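You operate a simulated robot arm through the tools that you are given. There is no shell and no other tool. Be economical: measure what you need, move in short steps, check, and stop when the job is done.

Carry out the task below with a simulated robot arm. There is one attempt and no reset: what you move stays moved.

Task
Line up the forceps beaks under the magnifier and lock the vice.
Fine: free the lock lever first; park the magnifier again. Where these are worked on the way, their far stop is far enough and under half their travel is too little: lock lever, magnifier.

Only the result counts: the job must be done as asked and must still hold three seconds after the hand-in. Knocking over, shifting, dropping, spilling or breaking anything else fails it.

Robot
A 7-joint arm with a fingered hand, fixed in place. Base frame: the origin is at the foot of the arm, x ahead of it, y to its left, z up; the work surface is at about z = 0.915. Units: m, rad, N and s.
Its first joint turns from -2.007 to 2.007 rad. Payload 5 kg.
Tool frame: the origin (TCP) lies between the finger pads and is the grasp point; the fingertips stand 0.032 m ahead of it; z points along the fingers, y is the line along which they close. Largest opening 0.16 m; the body of the gripper starts 0.089 m behind the TCP. The gripper is a hand of 4 fingers: y runs from the thumb to the fingers, the wrist lies at [0, 0, -0.267] in the tool frame, and closing takes about 1.5 s.
Orientation is told as [roll, pitch, yaw] about the base's x, y, z axes, in that order, counted from this pose: with the fingers straight down and closing along the base's y, the tool's x points along the base's -x, its y along +y and its z along -z.

Tools
- The arm moves only by the tool jog_arm. Its argument "deltas" is a list of rows, each an object of numbers (a shift or turn left out is 0, a gripper value left out holds the last): "x", "y", "z": the shift along the tool's x, y, z in m; "ax", "ay", "az": the turn, a rotation vector about the tool's x, y, z in rad; "jaw": the finger opening in m, from 0 to 0.16. In form: [{"x": .., "y": .., "z": .., "ax": .., "ay": .., "az": .., "jaw": ..}, ...]. A call has 1 to 8 rows; each row shifts and turns the commanded pose from where the row before left it, along the tool's axes as they then stand. Rows are played at 5 a second. More than 0.05 m and 0.15 rad between two rows, or a gripper value outside its range, and nothing of the call is played. Where a pose cannot be reached the arm comes as near as it can. A force on the tool above 90 N (or 10 N above the force at the start of the call, whichever is more), or a blocked arm, ends the call early, and 0.2 s more pass. Each finger travels about 0.045 m/s and halts on what it meets, pressing with about 24 N; the grip force reading is that of the motor and also rises with nothing between the fingers. The clock runs only during rows and for 0.2 s after the last one: add rows that do not move to give the fingers time. It gives the time, the measured TCP pose, the force on the tool (base axes), the opening and the grip force at its end, in the units of the frame above (readings bear some noise), with the torque about the TCP (base axes, N m) and any sound that the robot's microphone picked up.
- Cameras (640 x 400 px; columns grow to the right, rows downward): "scene" is fixed at [0.0488, 0.6503, 1.6574]; the picture's right is [-0.73, -0.68, 0.00], its down [-0.25, 0.26, -0.93] and it looks along [0.64, -0.68, -0.36] (base axes); focal length 348 px, centre (320, 200). "wrist" rides on the gripper at [0.08, -0.004, -0.114] in the tool frame; the picture's right is [0.05, 1.00, 0.00], its down [-0.82, 0.04, -0.58] and it looks along [-0.58, 0.03, 0.82] (tool axes); focal length 265 px, centre (320, 200). There is no depth. A picture from a camera that has moved, and an enlarged one, comes with that camera's place and axes in the base frame and with its lens.
- capture(camera): a new picture of that camera. It takes no simulated time.
- raise_lower(by): slides the trunk up (or, below 0, down) by that many m; the arm rides with it, the base frame stays. It gives what a move gives, with no picture.
- set_grasp(shape): the hand has 4 fingers and takes this shape, open, in about a second: jaw (thumb against the fingers, like two jaws); tri (thumb and two fingers); tip (a fingertip pinch); poke (one finger out to press); point (the index stretched); flat (the hand flat); cup (the hand cupped); fist (a fist). The gripper value then closes the fingers along that shape, each until it touches; the sizes above hold for jaw. It gives what a move gives, with no picture.
- zoom(camera, box): a new picture of the part [left, top, right, bottom] of that camera's present view, enlarged. It takes no simulated time.
- close_job(): hands the job in; it is judged then, once.

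Work in short steps. Places have to be worked out from the pictures, the camera data and where the tool is seen: move nearer, look again, correct. Check each grasp and each placing, and mend what went wrong. You have 120 turns and 76 pictures in all, those below and enlarged ones among them. Open the gripper and draw the arm clear of the work before you hand the job in, unless the task says otherwise; then end with one line.

The tools are called after "Call:" as name(argument=value, ...) on one line, values as JSON. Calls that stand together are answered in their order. jog_arm: Moves the arm, as the interface text tells. Its arguments: {"type":"object","properties":{"deltas":{"type":"array"}},"required":["deltas"]} The other tools are called the same way: raise_lower (by) slides the trunk up or down; set_grasp (shape) gives the hand a shape; capture (camera) takes a picture; zoom (camera, box) takes an enlarged picture of a part of a camera's view; close_job () hands the job in.

At the start:

```text
t: 0.0
position: [0.5964, -0.2292, 1.3728]
ee_rot: [-0.001, 0.002, -0.002]
ft_force: [-0.4, -0.2, -0.5]
moment: [0.0, -0.04, -0.02]
grip_width: 0.16
grip_force: 0.1
shape: jaw
trunk travel left (down, up): [-0.825, 0.165]
```

scene: 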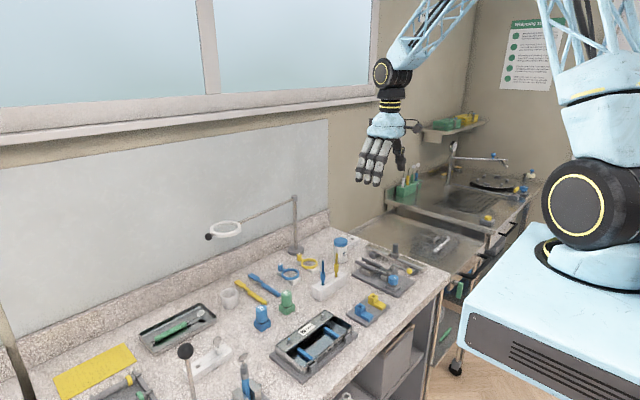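
wrist: 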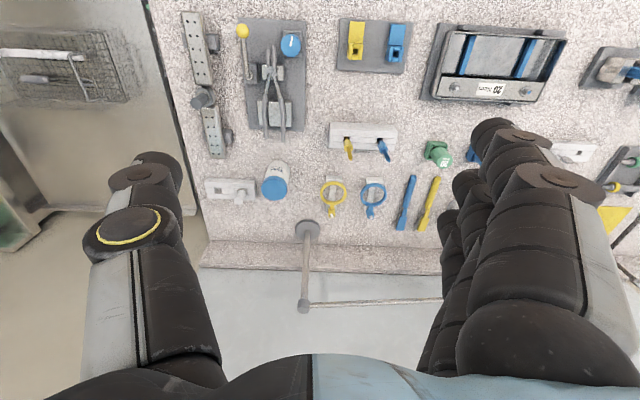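

I begin with enlarged views of the vice area and the magnifier.

Call:
zoom(camera="wrist", box=[160, 0, 420, 160])

Call:
zoom(camera="scene", box=[200, 180, 440, 330])

```text
2.46 times, centred on (290, 80) of wrist
camera zoom: at [0.5157, -0.2318, 1.4857], right [-0.05, 1.0, 0.0], down [0.82, 0.04, 0.58], along [0.58, 0.03, -0.82], focal length 653 px, centre (394, 495)
```

zoom: 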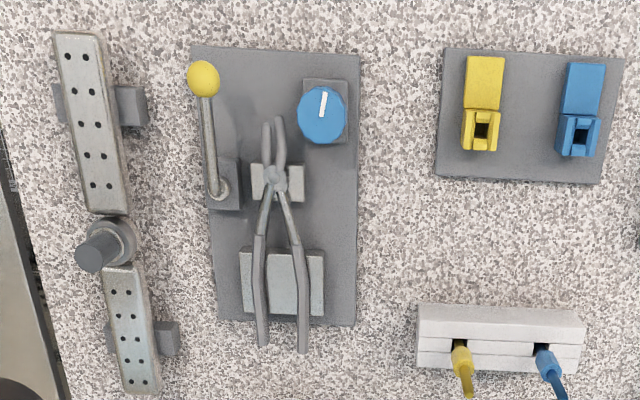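

```text
2.67 times, centred on (320, 255) of scene
camera zoom: at [0.0488, 0.6503, 1.6574], right [-0.73, -0.68, 0.0], down [-0.25, 0.26, -0.93], along [0.64, -0.68, -0.36], focal length 927 px, centre (320, 53)
```

zoom: 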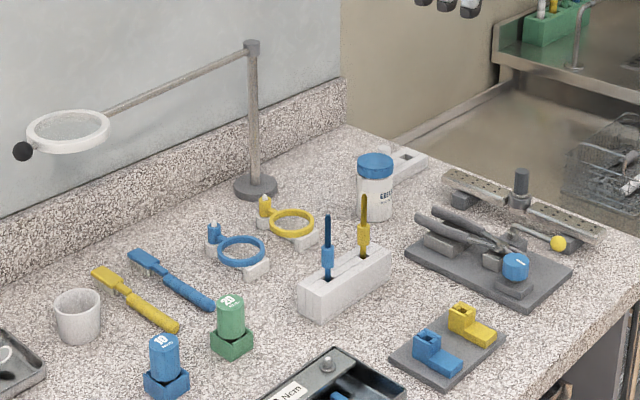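

The vice plate sits near (0.59, -0.31). The yellow lever ball is at about (0.55, -0.354, 0.967), the blue dial at about (0.565, -0.28) and the magnifier post at about (1.02, -0.24). I move nearer for a better look.

Call:
jog_arm(deltas=[{"x": 0.016, "y": -0.0135, "z": 0.044}, {"x": 0.016, "y": -0.0135, "z": 0.044}, {"x": 0.016, "y": -0.0135, "z": 0.044}, {"x": 0.016, "y": -0.0135, "z": 0.044}, {"x": 0.016, "y": -0.0135, "z": 0.044}, {"x": 0.016, "y": -0.0135, "z": 0.044}])

Call:
capture(camera="wrist")

Call:
zoom(camera="scene", box=[340, 225, 440, 310])

```text
t: 1.4
position: [0.4994, -0.311, 1.1125]
ee_rot: [0.002, -0.001, 0.0]
ft_force: [0.7, 0.2, 0.5]
moment: [0.01, 0.03, 0.01]
grip_width: 0.1597
grip_force: 0.1
shape: jaw
trunk travel left (down, up): [-0.825, 0.165]
```

```text
71 pictures are left
camera wrist: at [0.419, -0.3141, 1.225], right [-0.05, 1.0, 0.0], down [0.82, 0.04, 0.58], along [0.58, 0.03, -0.82], focal length 265 px, centre (320, 200)
```

wrist: 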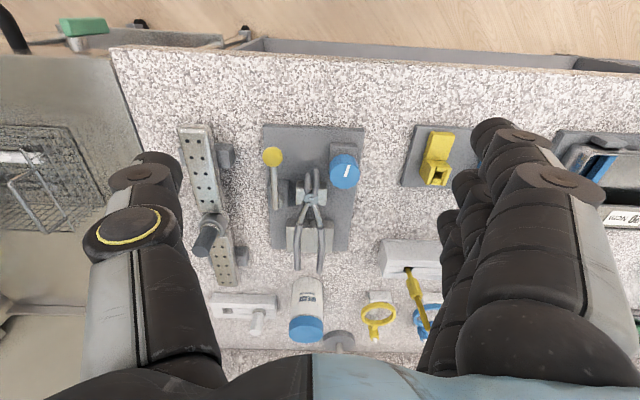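

```text
4.71 times, centred on (390, 268) of scene
camera zoom: at [0.0488, 0.6503, 1.6574], right [-0.73, -0.68, 0.0], down [-0.25, 0.26, -0.93], along [0.64, -0.68, -0.36], focal length 1636 px, centre (-9, -118)
```

zoom: 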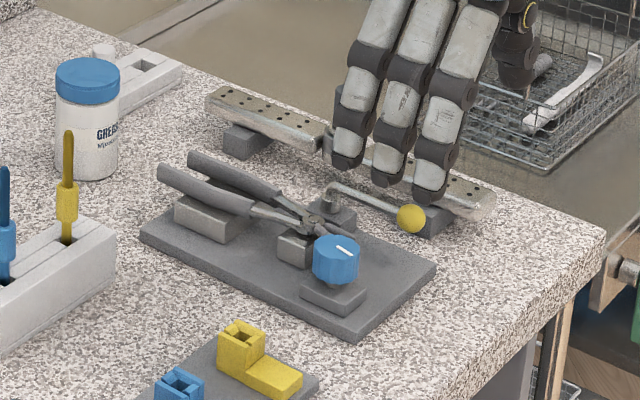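

Call:
zoom(camera="wrist", box=[230, 110, 390, 280])

```text
2.35 times, centred on (310, 195) of wrist
camera zoom: at [0.419, -0.3141, 1.225], right [-0.05, 1.0, 0.0], down [0.82, 0.04, 0.58], along [0.58, 0.03, -0.82], focal length 624 px, centre (344, 212)
```

zoom: 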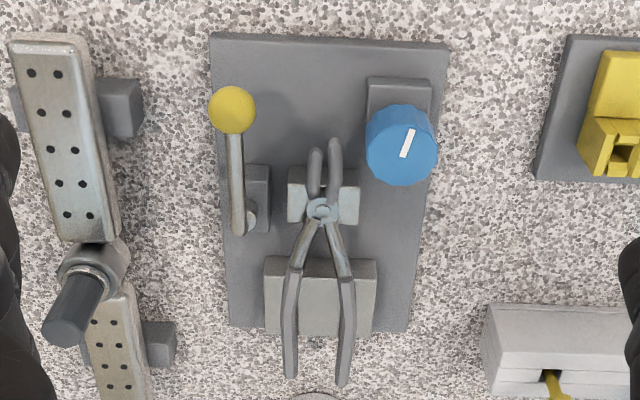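

Call:
zoom(camera="wrist", box=[260, 140, 310, 175])

Call:
zoom(camera="wrist", box=[270, 130, 370, 220])

Call:
zoom(camera="scene", box=[380, 250, 430, 290])

```text
11.43 times, centred on (285, 158) of wrist
camera zoom: at [0.419, -0.3141, 1.225], right [-0.05, 1.0, 0.0], down [0.82, 0.04, 0.58], along [0.58, 0.03, -0.82], focal length 3033 px, centre (720, 686)
```

zoom: 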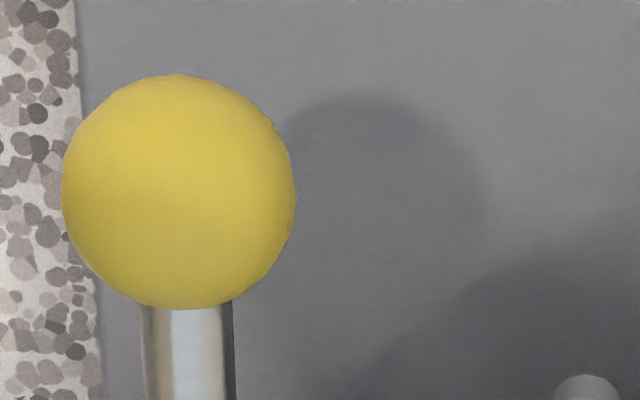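

```text
4.44 times, centred on (320, 175) of wrist
camera zoom: at [0.419, -0.3141, 1.225], right [-0.05, 1.0, 0.0], down [0.82, 0.04, 0.58], along [0.58, 0.03, -0.82], focal length 1180 px, centre (320, 311)
```

zoom: 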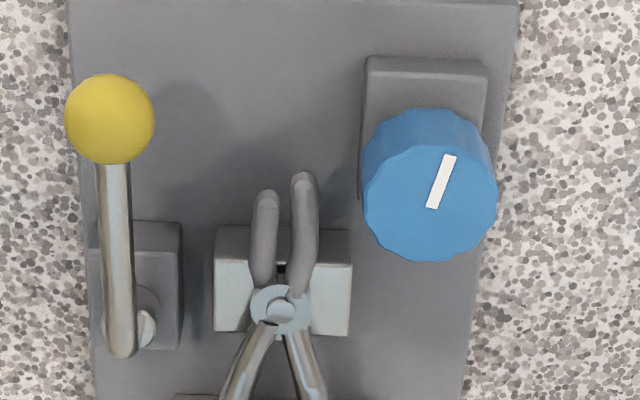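

```text
10.00 times, centred on (405, 270) of scene
camera zoom: at [0.0488, 0.6503, 1.6574], right [-0.73, -0.68, 0.0], down [-0.25, 0.26, -0.93], along [0.64, -0.68, -0.36], focal length 3477 px, centre (-530, -500)
```

zoom: 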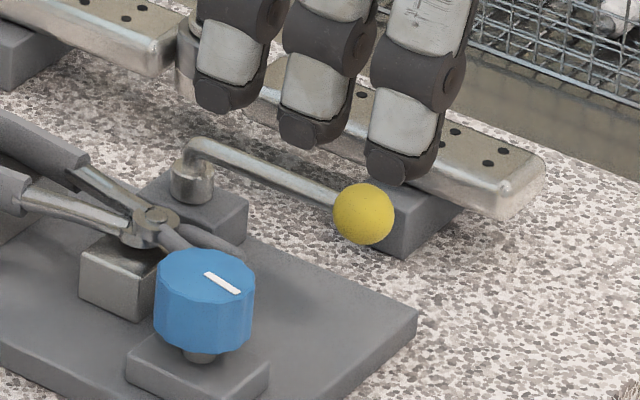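

The lever is a horizontal rod turning about a vertical pin. I'll take the poking shape for pushing it and look at where the fingertip is.

Call:
set_grasp(shape="poke")

Call:
capture(camera="wrist")

Call:
zoom(camera="scene", box=[330, 170, 450, 290])

```text
t: 2.3
position: [0.4996, -0.3088, 1.1131]
ee_rot: [0.0, 0.001, -0.001]
ft_force: [-0.2, -0.3, -0.3]
moment: [-0.01, 0.0, -0.02]
grip_width: 0.0001
grip_force: 0.0
shape: poke
trunk travel left (down, up): [-0.825, 0.165]
```

```text
65 pictures are left
camera wrist: at [0.419, -0.3127, 1.2262], right [-0.05, 1.0, 0.0], down [0.82, 0.04, 0.58], along [0.58, 0.03, -0.82], focal length 265 px, centre (320, 200)
```

wrist: 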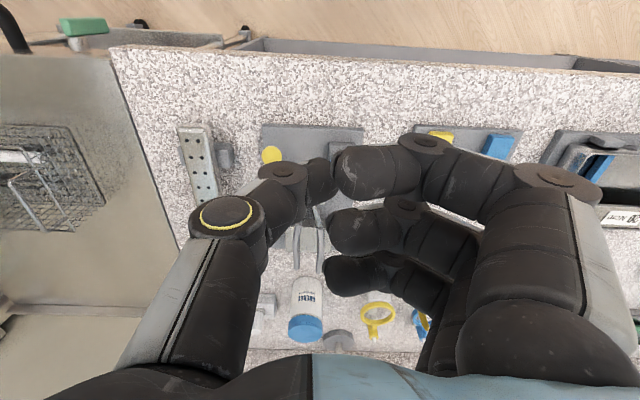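

```text
3.33 times, centred on (390, 230) of scene
camera zoom: at [0.0488, 0.6503, 1.6574], right [-0.73, -0.68, 0.0], down [-0.25, 0.26, -0.93], along [0.64, -0.68, -0.36], focal length 1159 px, centre (87, 100)
```

zoom: 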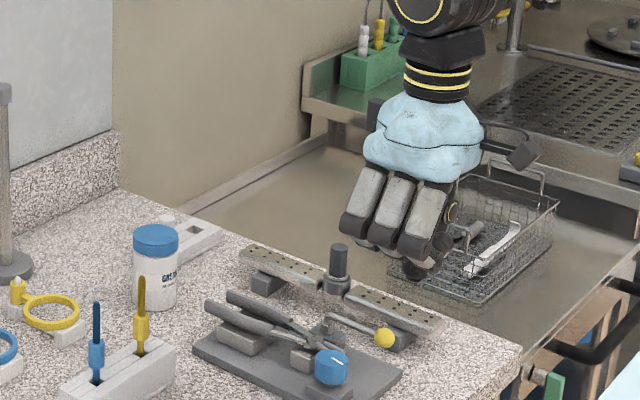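

Call:
set_grasp(shape="point")

Call:
capture(camera="wrist")

Call:
zoom(camera="scene", box=[330, 170, 450, 290])

```text
t: 3.2
position: [0.4998, -0.3097, 1.1128]
ee_rot: [-0.001, 0.0, -0.001]
ft_force: [0.9, 0.5, -0.3]
moment: [0.02, -0.01, -0.02]
grip_width: 0.1525
grip_force: 0.1
shape: point
trunk travel left (down, up): [-0.825, 0.165]
```

```text
63 pictures are left
camera wrist: at [0.419, -0.3126, 1.2262], right [-0.05, 1.0, 0.0], down [0.82, 0.04, 0.58], along [0.58, 0.03, -0.82], focal length 265 px, centre (320, 200)
```

wrist: 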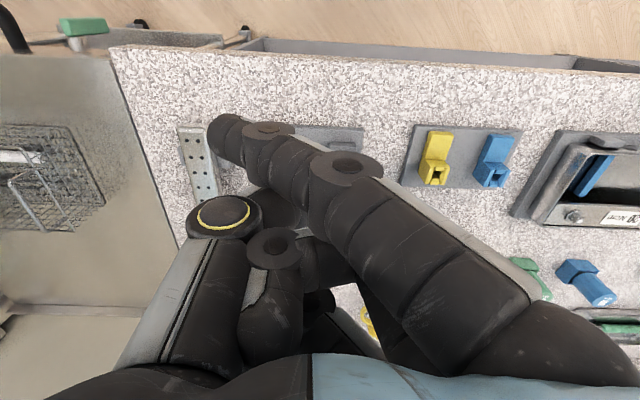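

```text
3.33 times, centred on (390, 230) of scene
camera zoom: at [0.0488, 0.6503, 1.6574], right [-0.73, -0.68, 0.0], down [-0.25, 0.26, -0.93], along [0.64, -0.68, -0.36], focal length 1159 px, centre (87, 100)
```

zoom: 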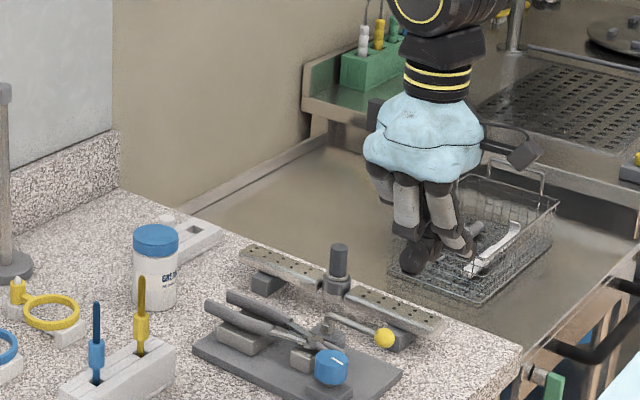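

Pointing isn't straight; I try the fingertip pinch.

Call:
set_grasp(shape="tip")

Call:
capture(camera="wrist")

Call:
zoom(camera="scene", box=[330, 170, 450, 290])

```text
t: 4.1
position: [0.5003, -0.3096, 1.1133]
ee_rot: [0.001, 0.0, 0.001]
ft_force: [-0.3, -0.5, -0.6]
moment: [0.01, -0.02, -0.02]
grip_width: 0.16
grip_force: 0.0
shape: tip
trunk travel left (down, up): [-0.825, 0.165]
```

```text
61 pictures are left
camera wrist: at [0.4191, -0.3128, 1.2262], right [-0.05, 1.0, 0.0], down [0.82, 0.04, 0.58], along [0.58, 0.03, -0.82], focal length 265 px, centre (320, 200)
```

wrist: 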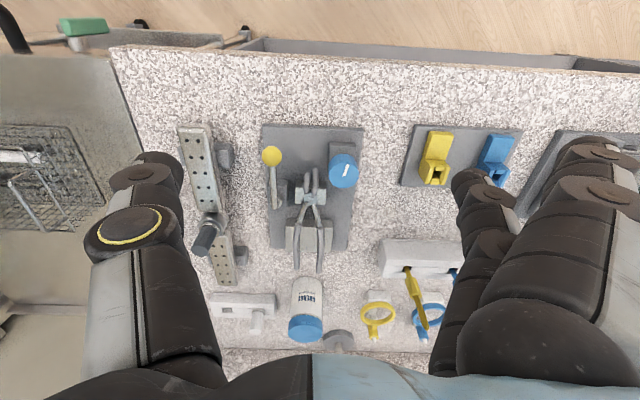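

```text
3.33 times, centred on (390, 230) of scene
camera zoom: at [0.0488, 0.6503, 1.6574], right [-0.73, -0.68, 0.0], down [-0.25, 0.26, -0.93], along [0.64, -0.68, -0.36], focal length 1159 px, centre (87, 100)
```

zoom: 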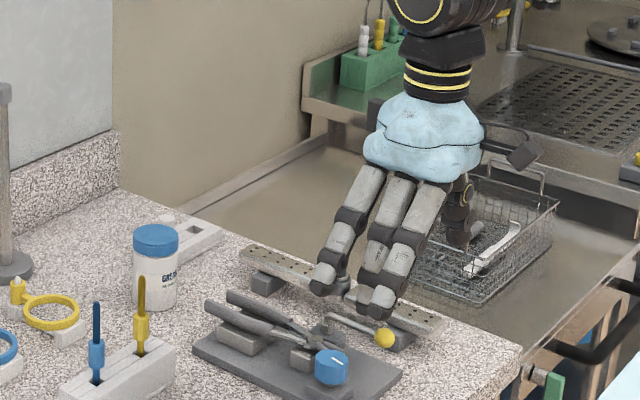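

Call:
jog_arm(deltas=[{"jaw": 0.05}, {}, {}, {}, {}, {}, {}])

Call:
capture(camera="wrist")

```text
t: 5.7
position: [0.4987, -0.3092, 1.1125]
ee_rot: [0.001, 0.0, 0.001]
ft_force: [0.1, 0.5, 0.0]
moment: [-0.01, 0.0, 0.01]
grip_width: 0.0505
grip_force: 0.1
shape: tip
trunk travel left (down, up): [-0.825, 0.165]
```

```text
59 pictures are left
camera wrist: at [0.4189, -0.3127, 1.2259], right [-0.05, 1.0, 0.0], down [0.82, 0.04, 0.58], along [0.58, 0.03, -0.82], focal length 265 px, centre (320, 200)
```

wrist: 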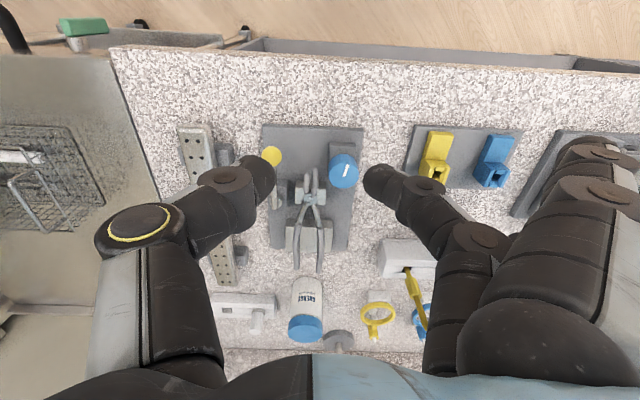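

Call:
zoom(camera="scene", box=[340, 190, 440, 280])

```text
4.44 times, centred on (390, 235) of scene
camera zoom: at [0.0488, 0.6503, 1.6574], right [-0.73, -0.68, 0.0], down [-0.25, 0.26, -0.93], along [0.64, -0.68, -0.36], focal length 1545 px, centre (9, 44)
```

zoom: 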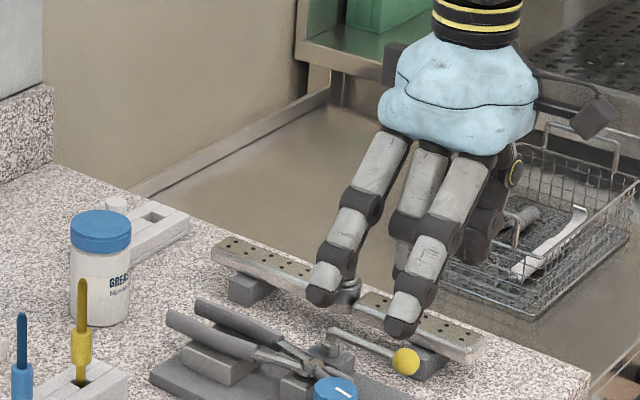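

In this pinch only the middle finger and the thumb close; the outer two stay well out to +y and clear of the dial. I move above the ball and check.

Call:
jog_arm(deltas=[{"x": -0.0245, "y": -0.0245, "z": 0.03}, {"x": -0.0245, "y": -0.0245, "z": 0.03}, {}])

Call:
capture(camera="wrist")

Call:
zoom(camera="scene", box=[350, 210, 440, 290])

```text
t: 6.5
position: [0.5502, -0.3602, 1.0533]
ee_rot: [-0.001, -0.001, 0.0]
ft_force: [-0.2, 0.7, -0.7]
moment: [-0.01, -0.03, 0.01]
grip_width: 0.0505
grip_force: 0.1
shape: tip
trunk travel left (down, up): [-0.825, 0.165]
```

```text
57 pictures are left
camera wrist: at [0.4697, -0.3637, 1.1651], right [-0.05, 1.0, 0.0], down [0.82, 0.04, 0.58], along [0.58, 0.03, -0.82], focal length 265 px, centre (320, 200)
```

wrist: 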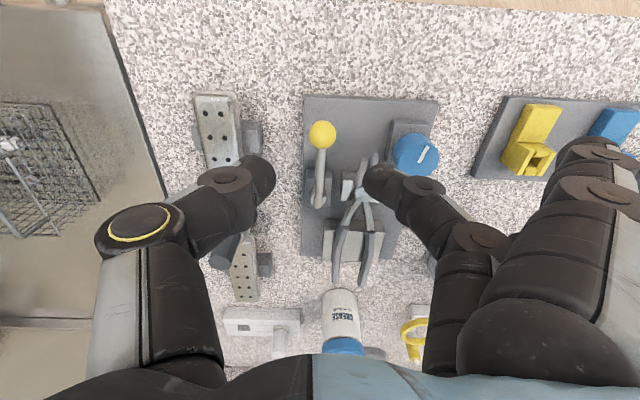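

```text
5.00 times, centred on (395, 250) of scene
camera zoom: at [0.0488, 0.6503, 1.6574], right [-0.73, -0.68, 0.0], down [-0.25, 0.26, -0.93], along [0.64, -0.68, -0.36], focal length 1738 px, centre (-55, -50)
```

zoom: 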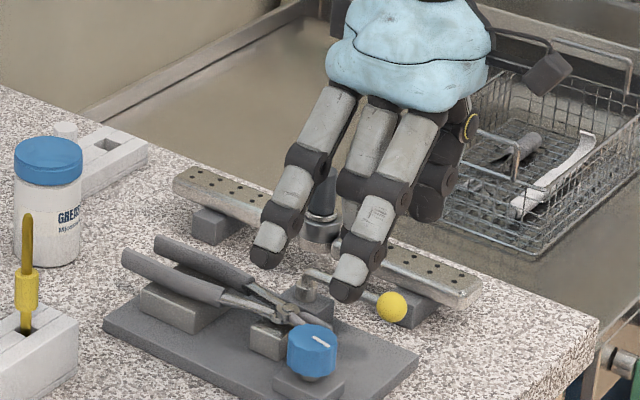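

The ball is centred between the pads. I lower onto it.

Call:
jog_arm(deltas=[{"x": 0.002, "y": 0.002, "z": 0.035}, {"z": 0.034}, {}])

Call:
capture(camera="wrist")

```text
t: 7.3
position: [0.5466, -0.3571, 0.9799]
ee_rot: [-0.001, 0.0, -0.001]
ft_force: [-1.1, -0.2, -0.5]
moment: [-0.01, -0.04, 0.0]
grip_width: 0.0503
grip_force: 0.0
shape: tip
trunk travel left (down, up): [-0.825, 0.165]
```

```text
55 pictures are left
camera wrist: at [0.4651, -0.3606, 1.0936], right [-0.05, 1.0, 0.0], down [0.81, 0.04, 0.58], along [0.58, 0.03, -0.82], focal length 265 px, centre (320, 200)
```

wrist: 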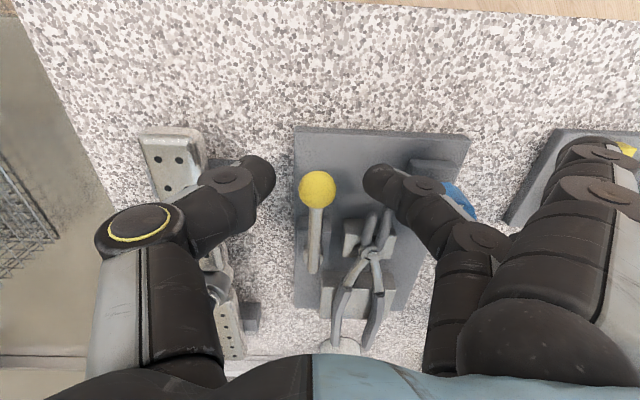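

The ball lies between the fingertips, so I close on it.

Call:
jog_arm(deltas=[{"jaw": 0.016}, {}, {}, {}])

Call:
jog_arm(deltas=[{"y": 0.008}, {}])

```text
t: 8.3
position: [0.5464, -0.3572, 0.9796]
ee_rot: [0.001, 0.001, 0.001]
ft_force: [0.5, -0.3, 0.4]
moment: [-0.02, 0.0, 0.02]
grip_width: 0.0168
grip_force: 0.1
shape: tip
trunk travel left (down, up): [-0.825, 0.165]
```

```text
t: 8.9
position: [0.5466, -0.35, 0.9797]
ee_rot: [-0.001, 0.0, 0.002]
ft_force: [-1.3, -9.0, 2.0]
moment: [-0.18, 0.04, -0.04]
grip_width: 0.0188
grip_force: 0.2
shape: tip
trunk travel left (down, up): [-0.825, 0.165]
```

Call:
zoom(camera="wrist", box=[230, 110, 410, 290])

Call:
jog_arm(deltas=[{"y": -0.008}, {"y": -0.008}, {}])

Call:
zoom(camera="wrist", box=[230, 110, 410, 290])

```text
2.22 times, centred on (320, 200) of wrist
camera zoom: at [0.4653, -0.3537, 1.0932], right [-0.05, 1.0, 0.0], down [0.82, 0.04, 0.58], along [0.58, 0.03, -0.82], focal length 590 px, centre (320, 200)
```

zoom: 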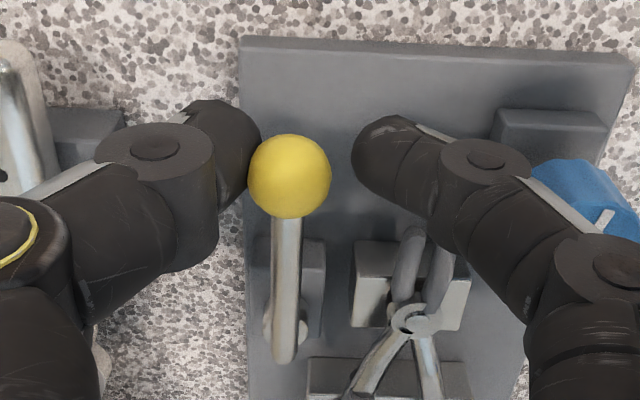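

```text
t: 9.7
position: [0.5472, -0.3635, 0.9804]
ee_rot: [0.003, 0.001, 0.003]
ft_force: [-0.1, 0.3, -1.1]
moment: [0.04, 0.0, 0.05]
grip_width: 0.0165
grip_force: 0.2
shape: tip
trunk travel left (down, up): [-0.825, 0.165]
```

```text
2.22 times, centred on (320, 200) of wrist
camera zoom: at [0.4669, -0.3674, 1.0928], right [-0.05, 1.0, 0.0], down [0.82, 0.04, 0.58], along [0.58, 0.03, -0.82], focal length 590 px, centre (320, 200)
```

zoom: 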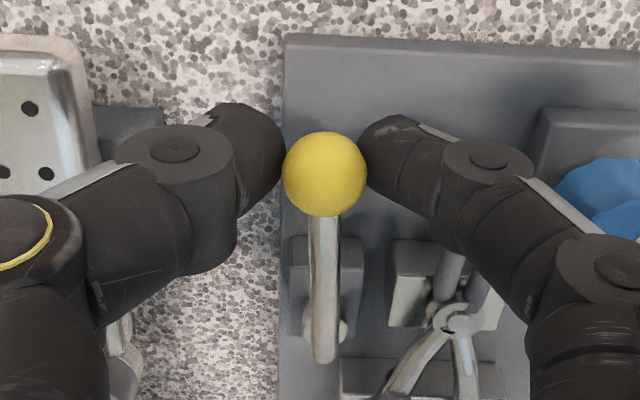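

Pushing +y met 9 N with no lever motion. Now I test the −y side.

Call:
jog_arm(deltas=[{"y": -0.007}, {"y": -0.007}, {}])

Call:
zoom(camera="wrist", box=[230, 110, 410, 290])

```text
t: 10.5
position: [0.5464, -0.3794, 0.9806]
ee_rot: [0.0, 0.001, 0.0]
ft_force: [-0.5, 0.8, -0.5]
moment: [0.01, 0.02, -0.03]
grip_width: 0.0164
grip_force: 0.0
shape: tip
trunk travel left (down, up): [-0.825, 0.165]
```

```text
2.22 times, centred on (320, 200) of wrist
camera zoom: at [0.4658, -0.3832, 1.0936], right [-0.05, 1.0, 0.0], down [0.82, 0.04, 0.58], along [0.58, 0.03, -0.82], focal length 590 px, centre (320, 200)
```

zoom: 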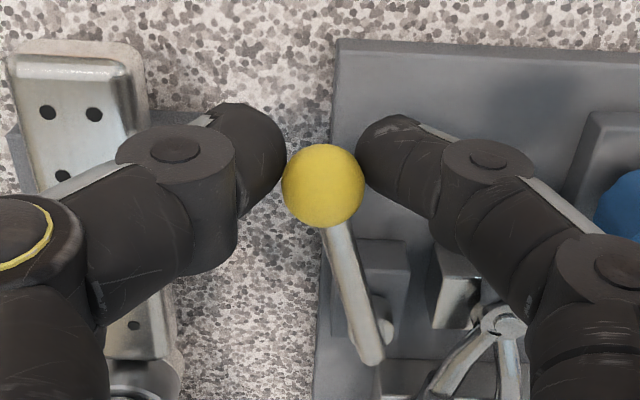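

The lever swings freely toward −y. I continue along its arc, raised slightly so the thumb passes over the rail.

Call:
jog_arm(deltas=[{"z": -0.012}, {"x": -0.005, "y": -0.01}, {"x": -0.006, "y": -0.01}, {}])

Call:
zoom(camera="wrist", box=[200, 100, 420, 290])

```text
t: 11.5
position: [0.5586, -0.3975, 0.9908]
ee_rot: [0.002, 0.0, 0.0]
ft_force: [-0.3, 0.1, 0.9]
moment: [0.05, 0.01, 0.02]
grip_width: 0.0169
grip_force: 0.0
shape: tip
trunk travel left (down, up): [-0.825, 0.165]
```

```text
2.11 times, centred on (310, 195) of wrist
camera zoom: at [0.4779, -0.4022, 1.1049], right [-0.05, 1.0, 0.0], down [0.82, 0.04, 0.58], along [0.58, 0.03, -0.82], focal length 559 px, centre (341, 210)
```

zoom: 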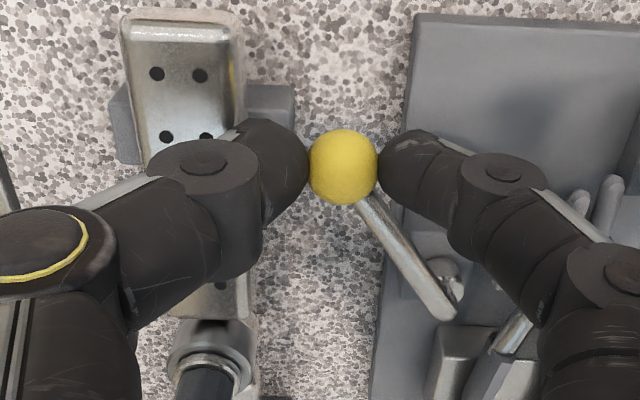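

Call:
jog_arm(deltas=[{"x": -0.007, "y": -0.009}, {"x": -0.008, "y": -0.008}, {}])

Call:
zoom(camera="wrist", box=[200, 100, 420, 290])

```text
t: 12.3
position: [0.5739, -0.4155, 0.9921]
ee_rot: [0.0, 0.0, -0.001]
ft_force: [-0.5, 0.7, 2.2]
moment: [0.0, 0.0, 0.02]
grip_width: 0.0169
grip_force: 0.1
shape: tip
trunk travel left (down, up): [-0.825, 0.165]
```

```text
2.11 times, centred on (310, 195) of wrist
camera zoom: at [0.4928, -0.4185, 1.105], right [-0.05, 1.0, 0.0], down [0.82, 0.04, 0.58], along [0.58, 0.03, -0.82], focal length 559 px, centre (341, 210)
```

zoom: 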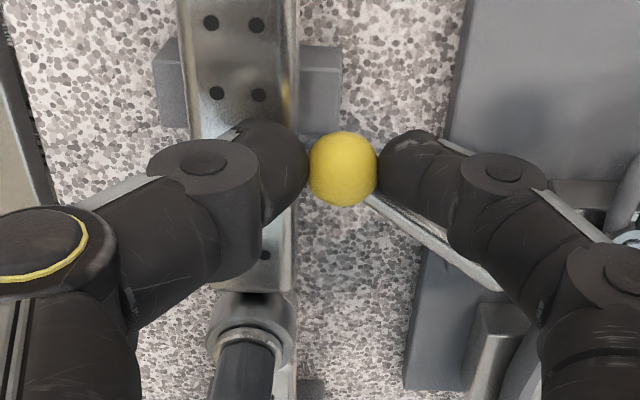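

The lever has swung about 55° and the ball is near the rail edge. I lift off straight up and check.

Call:
jog_arm(deltas=[{"z": -0.015}, {"z": -0.04}, {"z": -0.045}, {"z": -0.045}, {}])

Call:
zoom(camera="wrist", box=[220, 100, 480, 280])

Call:
zoom(camera="scene", box=[350, 210, 440, 290])

```text
t: 13.5
position: [0.5751, -0.4139, 1.1374]
ee_rot: [0.001, 0.001, -0.002]
ft_force: [0.1, -1.5, -0.7]
moment: [0.03, 0.0, -0.01]
grip_width: 0.0162
grip_force: 0.1
shape: tip
trunk travel left (down, up): [-0.825, 0.165]
```

```text
2.22 times, centred on (350, 190) of wrist
camera zoom: at [0.4941, -0.4185, 1.2514], right [-0.05, 1.0, 0.0], down [0.82, 0.04, 0.58], along [0.58, 0.03, -0.82], focal length 590 px, centre (253, 222)
```

zoom: 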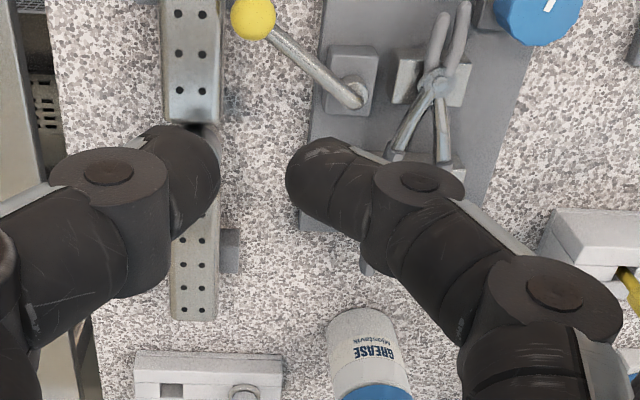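

```text
5.00 times, centred on (395, 250) of scene
camera zoom: at [0.0488, 0.6503, 1.6574], right [-0.73, -0.68, 0.0], down [-0.25, 0.26, -0.93], along [0.64, -0.68, -0.36], focal length 1738 px, centre (-55, -50)
```

zoom: 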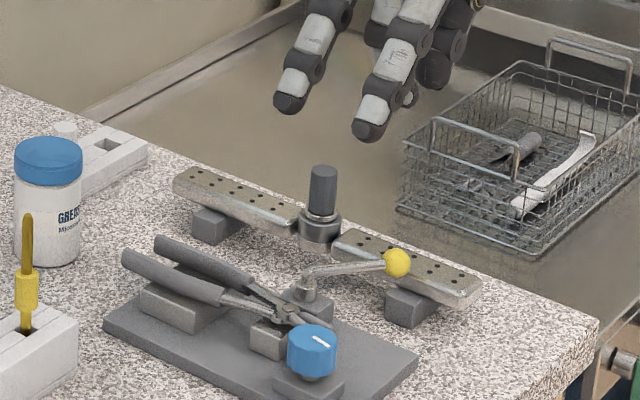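

The lever stays out at about 53°. Now I look at the magnifier and move toward it.

Call:
jog_arm(deltas=[{"z": -0.045}, {"z": -0.045}, {"z": -0.03, "y": 0.035}, {"y": 0.045, "x": -0.015}, {"y": 0.045, "x": -0.015}, {"y": 0.045, "x": -0.015}, {"y": 0.045, "x": -0.015}, {"y": 0.045, "x": -0.015}])

Call:
jog_arm(deltas=[{"y": 0.045, "x": -0.015}, {"y": 0.045, "x": -0.015}, {"y": 0.045, "x": -0.015}, {"y": 0.045, "x": -0.015}, {"y": 0.02}, {"z": -0.035, "jaw": 0.06}])

Call:
capture(camera="wrist")

Call:
zoom(camera="scene", box=[180, 170, 330, 270])

```text
t: 15.3
position: [0.6487, -0.155, 1.2589]
ee_rot: [0.0, 0.0, -0.001]
ft_force: [0.2, -0.4, -0.1]
moment: [-0.02, 0.05, -0.03]
grip_width: 0.0161
grip_force: 0.0
shape: tip
trunk travel left (down, up): [-0.825, 0.165]
```

```text
t: 16.7
position: [0.7061, 0.0472, 1.2914]
ee_rot: [0.0, -0.002, 0.0]
ft_force: [-0.3, 0.4, 0.0]
moment: [-0.03, -0.06, -0.01]
grip_width: 0.0496
grip_force: 0.0
shape: tip
trunk travel left (down, up): [-0.825, 0.165]
```

```text
47 pictures are left
camera wrist: at [0.6256, 0.0441, 1.4034], right [-0.05, 1.0, 0.0], down [0.81, 0.04, 0.58], along [0.58, 0.03, -0.82], focal length 265 px, centre (320, 200)
```

wrist: 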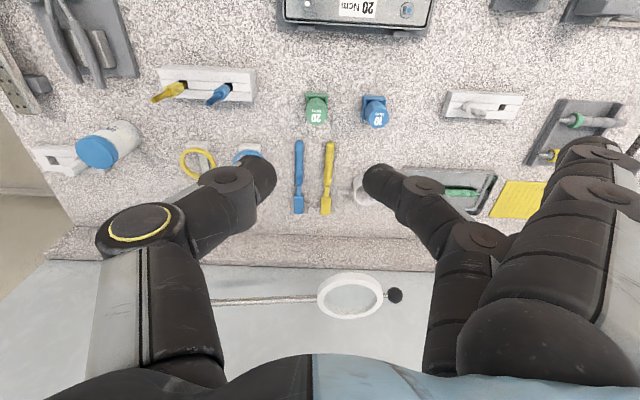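

```text
4.00 times, centred on (255, 220) of scene
camera zoom: at [0.0488, 0.6503, 1.6574], right [-0.73, -0.68, 0.0], down [-0.25, 0.26, -0.93], along [0.64, -0.68, -0.36], focal length 1391 px, centre (580, 120)
```

zoom: 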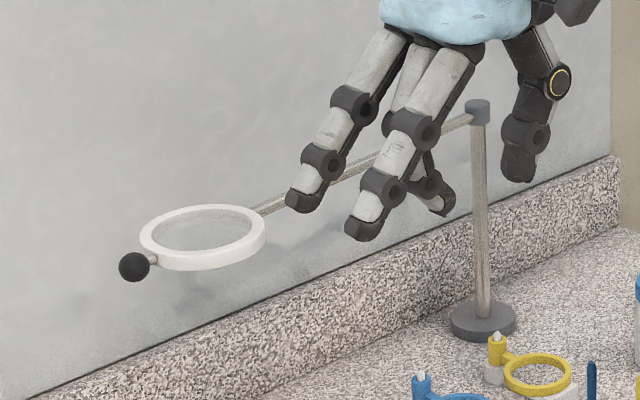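

The magnifier ring is at about (0.978, 0.111, 1.158) and its black handle ball at about (0.972, 0.179, 1.157), with the pivot post at about (1.02, -0.235). I close the fingers into a peg, move near the handle and tilt the fingers forward to get behind it.

Call:
jog_arm(deltas=[{"x": -0.039, "y": 0.0286, "z": -0.002, "jaw": 0.0}, {"x": -0.039, "y": 0.0286, "z": -0.002}, {"x": -0.039, "y": 0.0286, "z": -0.002}, {"x": -0.039, "y": 0.0286, "z": -0.002}, {"x": -0.039, "y": 0.0286, "z": -0.002}])

Call:
jog_arm(deltas=[{"ay": -0.125}, {"ay": -0.125}, {"ay": -0.125}, {"ay": -0.125}, {}])

Call:
capture(camera="wrist")

Call:
zoom(camera="scene", box=[160, 120, 340, 270])

```text
t: 17.9
position: [0.901, 0.1931, 1.2992]
ee_rot: [-0.001, 0.001, -0.001]
ft_force: [-0.1, 1.1, -1.2]
moment: [-0.03, 0.04, 0.0]
grip_width: 0.0
grip_force: 23.8
shape: tip
trunk travel left (down, up): [-0.825, 0.165]
```

```text
t: 19.1
position: [0.9028, 0.1886, 1.3016]
ee_rot: [0.001, -0.5, -0.001]
ft_force: [0.2, -0.1, 0.3]
moment: [0.0, -0.02, -0.04]
grip_width: 0.0
grip_force: 24.2
shape: tip
trunk travel left (down, up): [-0.825, 0.165]
```

```text
45 pictures are left
camera wrist: at [0.7778, 0.1842, 1.3622], right [-0.04, 1.0, -0.02], down [0.44, 0.04, 0.9], along [0.9, 0.03, -0.44], focal length 265 px, centre (320, 200)
```

wrist: 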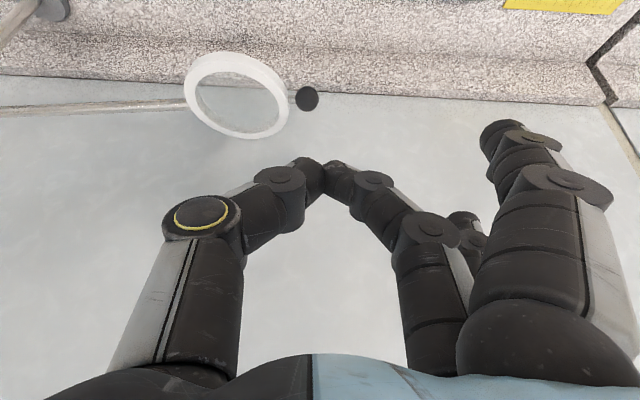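

```text
2.67 times, centred on (250, 195) of scene
camera zoom: at [0.0488, 0.6503, 1.6574], right [-0.73, -0.68, 0.0], down [-0.25, 0.26, -0.93], along [0.64, -0.68, -0.36], focal length 927 px, centre (507, 213)
```

zoom: 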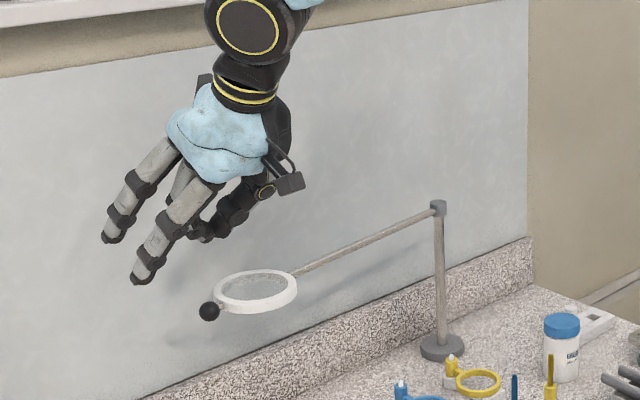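

The ball is confirmed at about (0.970, 0.176, 1.157) with the wall near x = 1.11. I move to above and behind it.

Call:
jog_arm(deltas=[{"x": -0.0235, "y": 0.001, "z": 0.0317}, {"x": -0.0235, "y": 0.001, "z": 0.0317}, {"x": -0.0235, "z": 0.0317}, {}])

Call:
capture(camera="wrist")

```text
t: 20.1
position: [1.0112, 0.193, 1.2524]
ee_rot: [-0.001, -0.501, 0.0]
ft_force: [-0.2, 0.9, 0.1]
moment: [-0.01, -0.04, 0.0]
grip_width: 0.0002
grip_force: 24.3
shape: tip
trunk travel left (down, up): [-0.825, 0.165]
```

```text
43 pictures are left
camera wrist: at [0.8859, 0.1891, 1.313], right [-0.05, 1.0, -0.02], down [0.44, 0.04, 0.9], along [0.9, 0.03, -0.44], focal length 265 px, centre (320, 200)
```

wrist: 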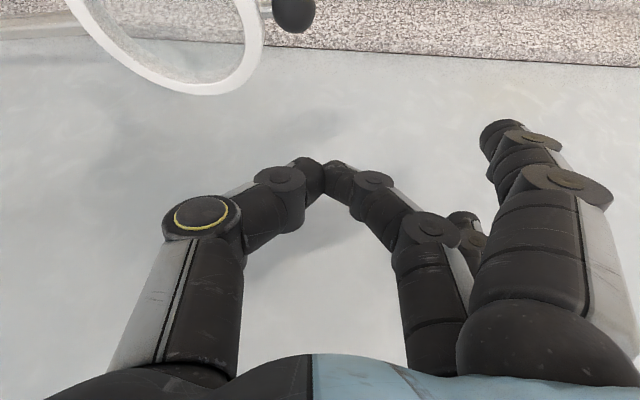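

Call:
jog_arm(deltas=[{"x": 0.0189, "z": 0.0347}, {"x": 0.0189, "z": 0.0347}, {}])

Call:
zoom(camera="scene", box=[160, 150, 310, 270])

```text
t: 20.9
position: [1.0093, 0.1916, 1.1713]
ee_rot: [0.002, -0.499, 0.0]
ft_force: [-0.7, 0.2, 0.3]
moment: [-0.04, -0.01, 0.01]
grip_width: 0.0001
grip_force: 24.1
shape: tip
trunk travel left (down, up): [-0.825, 0.165]
```

```text
3.33 times, centred on (235, 210) of scene
camera zoom: at [0.0488, 0.6503, 1.6574], right [-0.73, -0.68, 0.0], down [-0.25, 0.26, -0.93], along [0.64, -0.68, -0.36], focal length 1159 px, centre (603, 167)
```

zoom: 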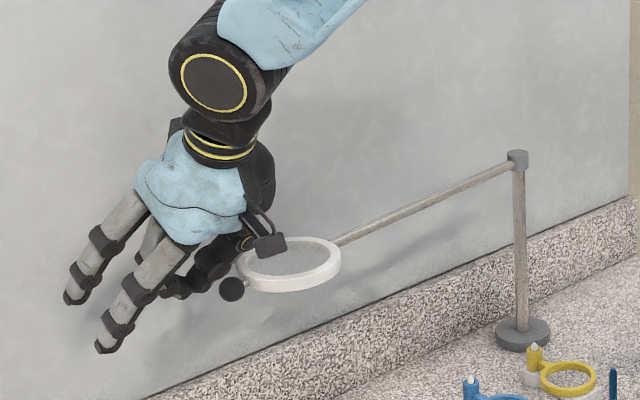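

The fingers are behind the handle. I pull toward the robot gently and watch the forces.

Call:
jog_arm(deltas=[{"x": 0.0176, "y": -0.005, "z": -0.0096}, {"x": 0.0176, "y": -0.005, "z": -0.0096}, {"x": 0.0176, "y": -0.005, "z": -0.0096}, {"x": 0.0176, "y": -0.005, "z": -0.0096}])

Call:
capture(camera="wrist")

```text
t: 21.9
position: [0.9318, 0.1685, 1.174]
ee_rot: [0.0, -0.498, -0.001]
ft_force: [0.3, 0.4, -0.3]
moment: [0.03, 0.0, 0.0]
grip_width: 0.0
grip_force: 23.9
shape: tip
trunk travel left (down, up): [-0.825, 0.165]
```

```text
41 pictures are left
camera wrist: at [0.8057, 0.1648, 1.2351], right [-0.04, 1.0, -0.03], down [0.44, 0.04, 0.9], along [0.9, 0.03, -0.44], focal length 265 px, centre (320, 200)
```

wrist: 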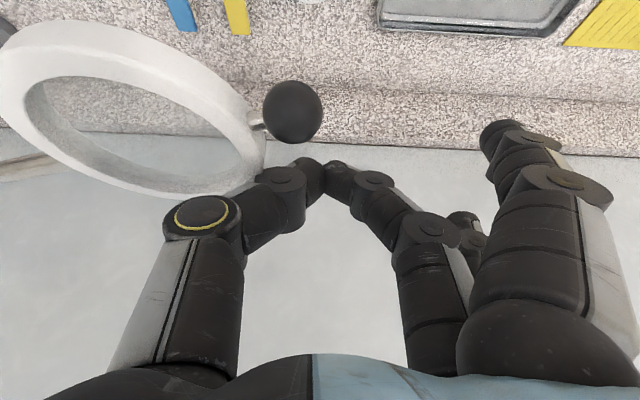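

The arm is swinging freely. I continue along its arc.

Call:
jog_arm(deltas=[{"x": 0.0316, "y": -0.0105, "z": -0.0172}, {"x": 0.0316, "y": -0.0105, "z": -0.0172}, {"x": 0.0281, "y": -0.016, "z": -0.0153}, {"x": 0.0281, "y": -0.016, "z": -0.0153}, {"x": 0.025, "y": -0.021, "z": -0.01365}, {"x": 0.025, "y": -0.021, "z": -0.01365}])

Call:
capture(camera="wrist")

```text
t: 23.3
position: [0.7396, 0.0748, 1.1736]
ee_rot: [0.0, -0.501, -0.001]
ft_force: [-0.3, -0.2, 0.4]
moment: [0.01, -0.03, 0.01]
grip_width: 0.0
grip_force: 24.1
shape: tip
trunk travel left (down, up): [-0.825, 0.165]
```

```text
40 pictures are left
camera wrist: at [0.6139, 0.0718, 1.2335], right [-0.05, 1.0, -0.02], down [0.44, 0.04, 0.9], along [0.9, 0.03, -0.44], focal length 265 px, centre (320, 200)
```

wrist: 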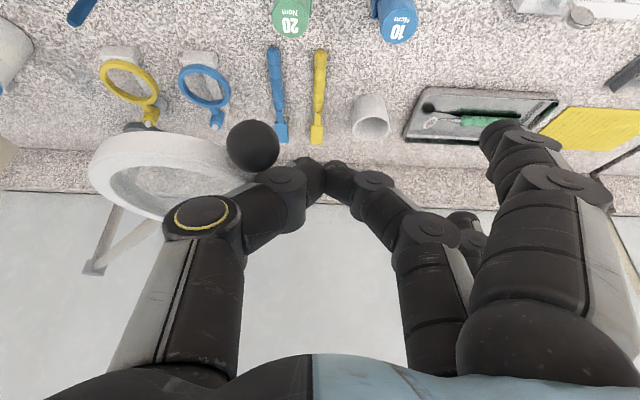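

Call:
jog_arm(deltas=[{"x": 0.022, "y": -0.026, "z": -0.012}, {"x": 0.022, "y": -0.026, "z": -0.012}, {"x": 0.0171, "y": -0.03, "z": -0.0093}, {"x": 0.0171, "y": -0.03, "z": -0.0093}])

Call:
capture(camera="wrist")

```text
t: 24.3
position: [0.6498, -0.0388, 1.1706]
ee_rot: [0.003, -0.499, 0.0]
ft_force: [-0.3, -0.7, 0.1]
moment: [0.02, -0.01, 0.02]
grip_width: 0.0001
grip_force: 24.4
shape: tip
trunk travel left (down, up): [-0.825, 0.165]
```

```text
39 pictures are left
camera wrist: at [0.5245, -0.0417, 1.232], right [-0.05, 1.0, -0.02], down [0.44, 0.04, 0.9], along [0.9, 0.03, -0.44], focal length 265 px, centre (320, 200)
```

wrist: 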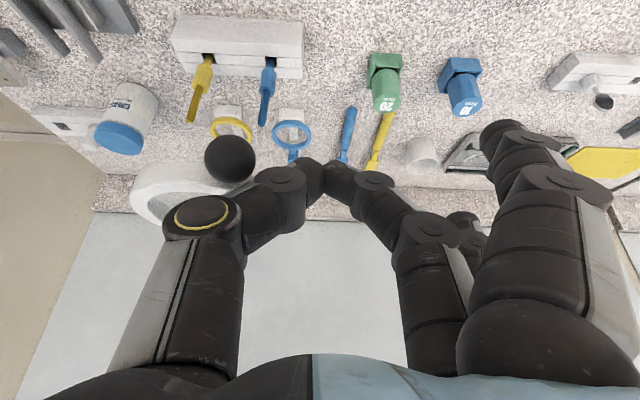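

Call:
jog_arm(deltas=[{"x": 0.0127, "y": -0.033, "z": -0.0069}, {"x": 0.0127, "y": -0.033, "z": -0.0069}, {"x": 0.005, "y": -0.034, "z": -0.0027}, {}])

Call:
capture(camera="wrist")

Call:
capture(camera="scene")

```text
t: 25.3
position: [0.6135, -0.135, 1.1713]
ee_rot: [-0.001, -0.498, 0.002]
ft_force: [0.4, 1.1, -0.1]
moment: [-0.08, 0.01, -0.02]
grip_width: 0.0
grip_force: 23.8
shape: tip
trunk travel left (down, up): [-0.825, 0.165]
```

```text
38 pictures are left
camera wrist: at [0.4879, -0.1388, 1.2324], right [-0.05, 1.0, -0.03], down [0.44, 0.04, 0.9], along [0.9, 0.03, -0.44], focal length 265 px, centre (320, 200)
```

wrist: 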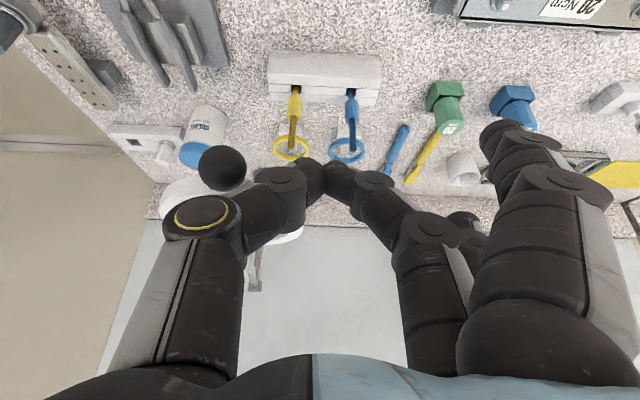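

```text
37 pictures are left
```

scene: 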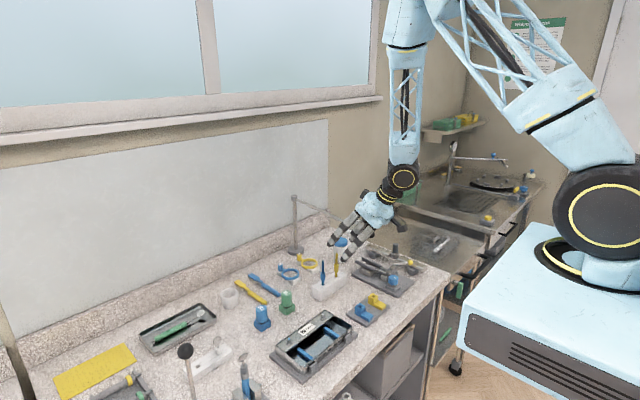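

At about 83° there is still no stop. I continue gently to the stop.

Call:
jog_arm(deltas=[{"x": 0.0053, "y": -0.037, "z": -0.0029}, {"x": 0.0053, "y": -0.037, "z": -0.0029}, {}])

Call:
jog_arm(deltas=[{"y": -0.025}, {"y": -0.025}, {}])

Call:
capture(camera="wrist")

```text
t: 26.1
position: [0.6041, -0.2075, 1.1737]
ee_rot: [0.0, -0.5, 0.002]
ft_force: [0.5, -0.1, 0.1]
moment: [-0.01, 0.01, 0.02]
grip_width: 0.0
grip_force: 23.7
shape: tip
trunk travel left (down, up): [-0.825, 0.165]
```

```text
t: 26.9
position: [0.6033, -0.2609, 1.1724]
ee_rot: [0.0, -0.5, 0.0]
ft_force: [0.8, 0.0, -0.2]
moment: [0.0, 0.0, -0.01]
grip_width: 0.0
grip_force: 24.9
shape: tip
trunk travel left (down, up): [-0.825, 0.165]
```

```text
36 pictures are left
camera wrist: at [0.4775, -0.2652, 1.2331], right [-0.05, 1.0, -0.02], down [0.44, 0.04, 0.9], along [0.9, 0.03, -0.44], focal length 265 px, centre (320, 200)
```

wrist: 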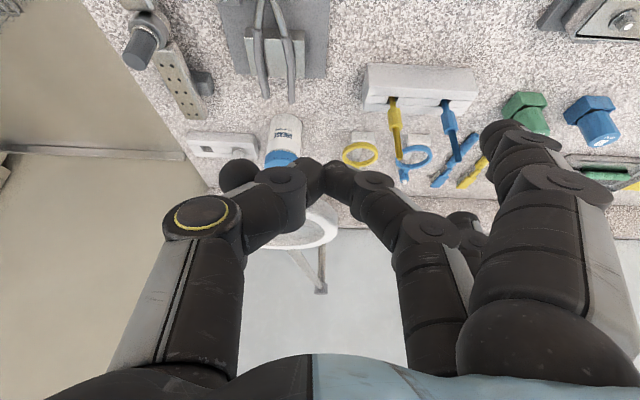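

Call:
jog_arm(deltas=[{"x": -0.004, "y": -0.03, "z": 0.002}, {"x": -0.004, "y": -0.03, "z": 0.002}, {}])

Call:
capture(camera="wrist")

```text
t: 27.7
position: [0.612, -0.3151, 1.1767]
ee_rot: [-0.001, -0.506, 0.005]
ft_force: [-0.4, 39.9, 36.4]
moment: [0.34, 0.03, 0.23]
grip_width: 0.0
grip_force: 24.4
shape: tip
trunk travel left (down, up): [-0.825, 0.165]
```

```text
35 pictures are left
camera wrist: at [0.4861, -0.3197, 1.2364], right [-0.05, 1.0, -0.03], down [0.43, 0.05, 0.9], along [0.9, 0.03, -0.43], focal length 265 px, centre (320, 200)
```

wrist: 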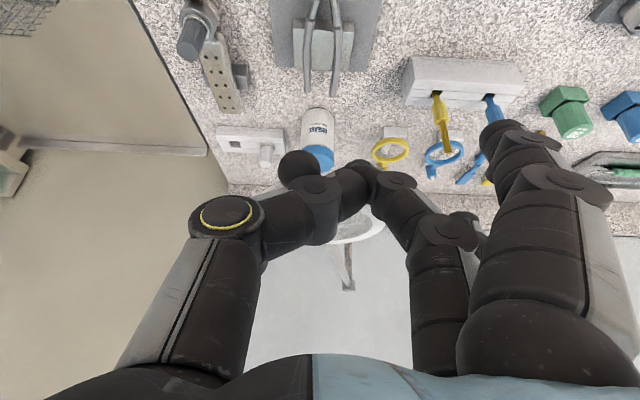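

The stop was reached with 40 N. I back off, lift clear, straighten the hand, open it and yaw it ready for the dial.

Call:
jog_arm(deltas=[{"y": 0.02}, {"y": 0.03}, {"x": -0.019, "z": -0.035, "y": 0.01}, {"x": -0.019, "z": -0.035, "y": 0.01}, {"x": 0.0395, "z": -0.0216}, {"x": 0.0395, "z": -0.0216}, {"x": 0.02, "z": -0.011}])

Call:
jog_arm(deltas=[{"ay": 0.125, "jaw": 0.06}, {"ay": 0.125}, {"ay": 0.125}, {"ay": 0.125}, {"az": 0.13}, {"az": 0.13}, {"az": 0.13}, {"az": 0.13}])

Call:
capture(camera="wrist")

Call:
zoom(camera="scene", box=[300, 170, 440, 300])

```text
t: 29.3
position: [0.4969, -0.2506, 1.253]
ee_rot: [0.002, -0.5, 0.001]
ft_force: [-0.6, -0.5, -0.6]
moment: [0.04, 0.04, 0.0]
grip_width: 0.0001
grip_force: 24.6
shape: tip
trunk travel left (down, up): [-0.825, 0.165]
```

```text
t: 31.1
position: [0.4999, -0.2496, 1.2521]
ee_rot: [-0.001, 0.0, -0.522]
ft_force: [0.5, 0.0, 0.3]
moment: [-0.04, 0.06, 0.02]
grip_width: 0.0598
grip_force: 0.1
shape: tip
trunk travel left (down, up): [-0.825, 0.165]
```

```text
34 pictures are left
camera wrist: at [0.4272, -0.2137, 1.3651], right [0.45, 0.89, 0.0], down [0.73, -0.37, 0.58], along [0.51, -0.26, -0.82], focal length 265 px, centre (320, 200)
```

wrist: 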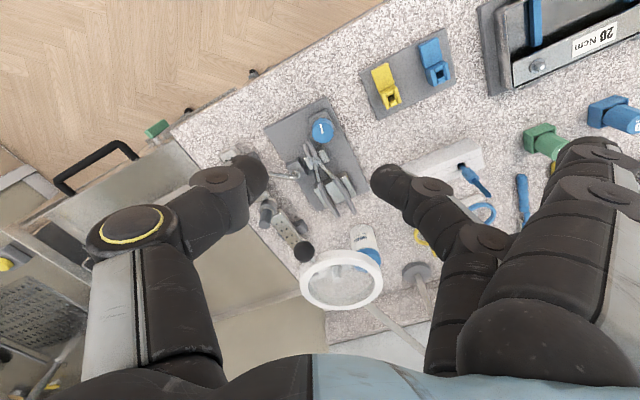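

```text
3.08 times, centred on (370, 235) of scene
camera zoom: at [0.0488, 0.6503, 1.6574], right [-0.73, -0.68, 0.0], down [-0.25, 0.26, -0.93], along [0.64, -0.68, -0.36], focal length 1070 px, centre (166, 92)
```

zoom: 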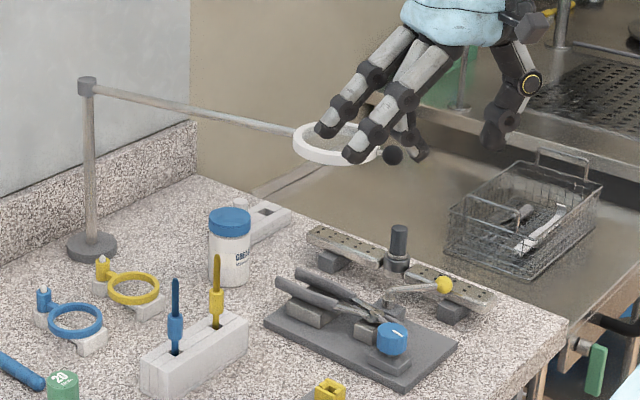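

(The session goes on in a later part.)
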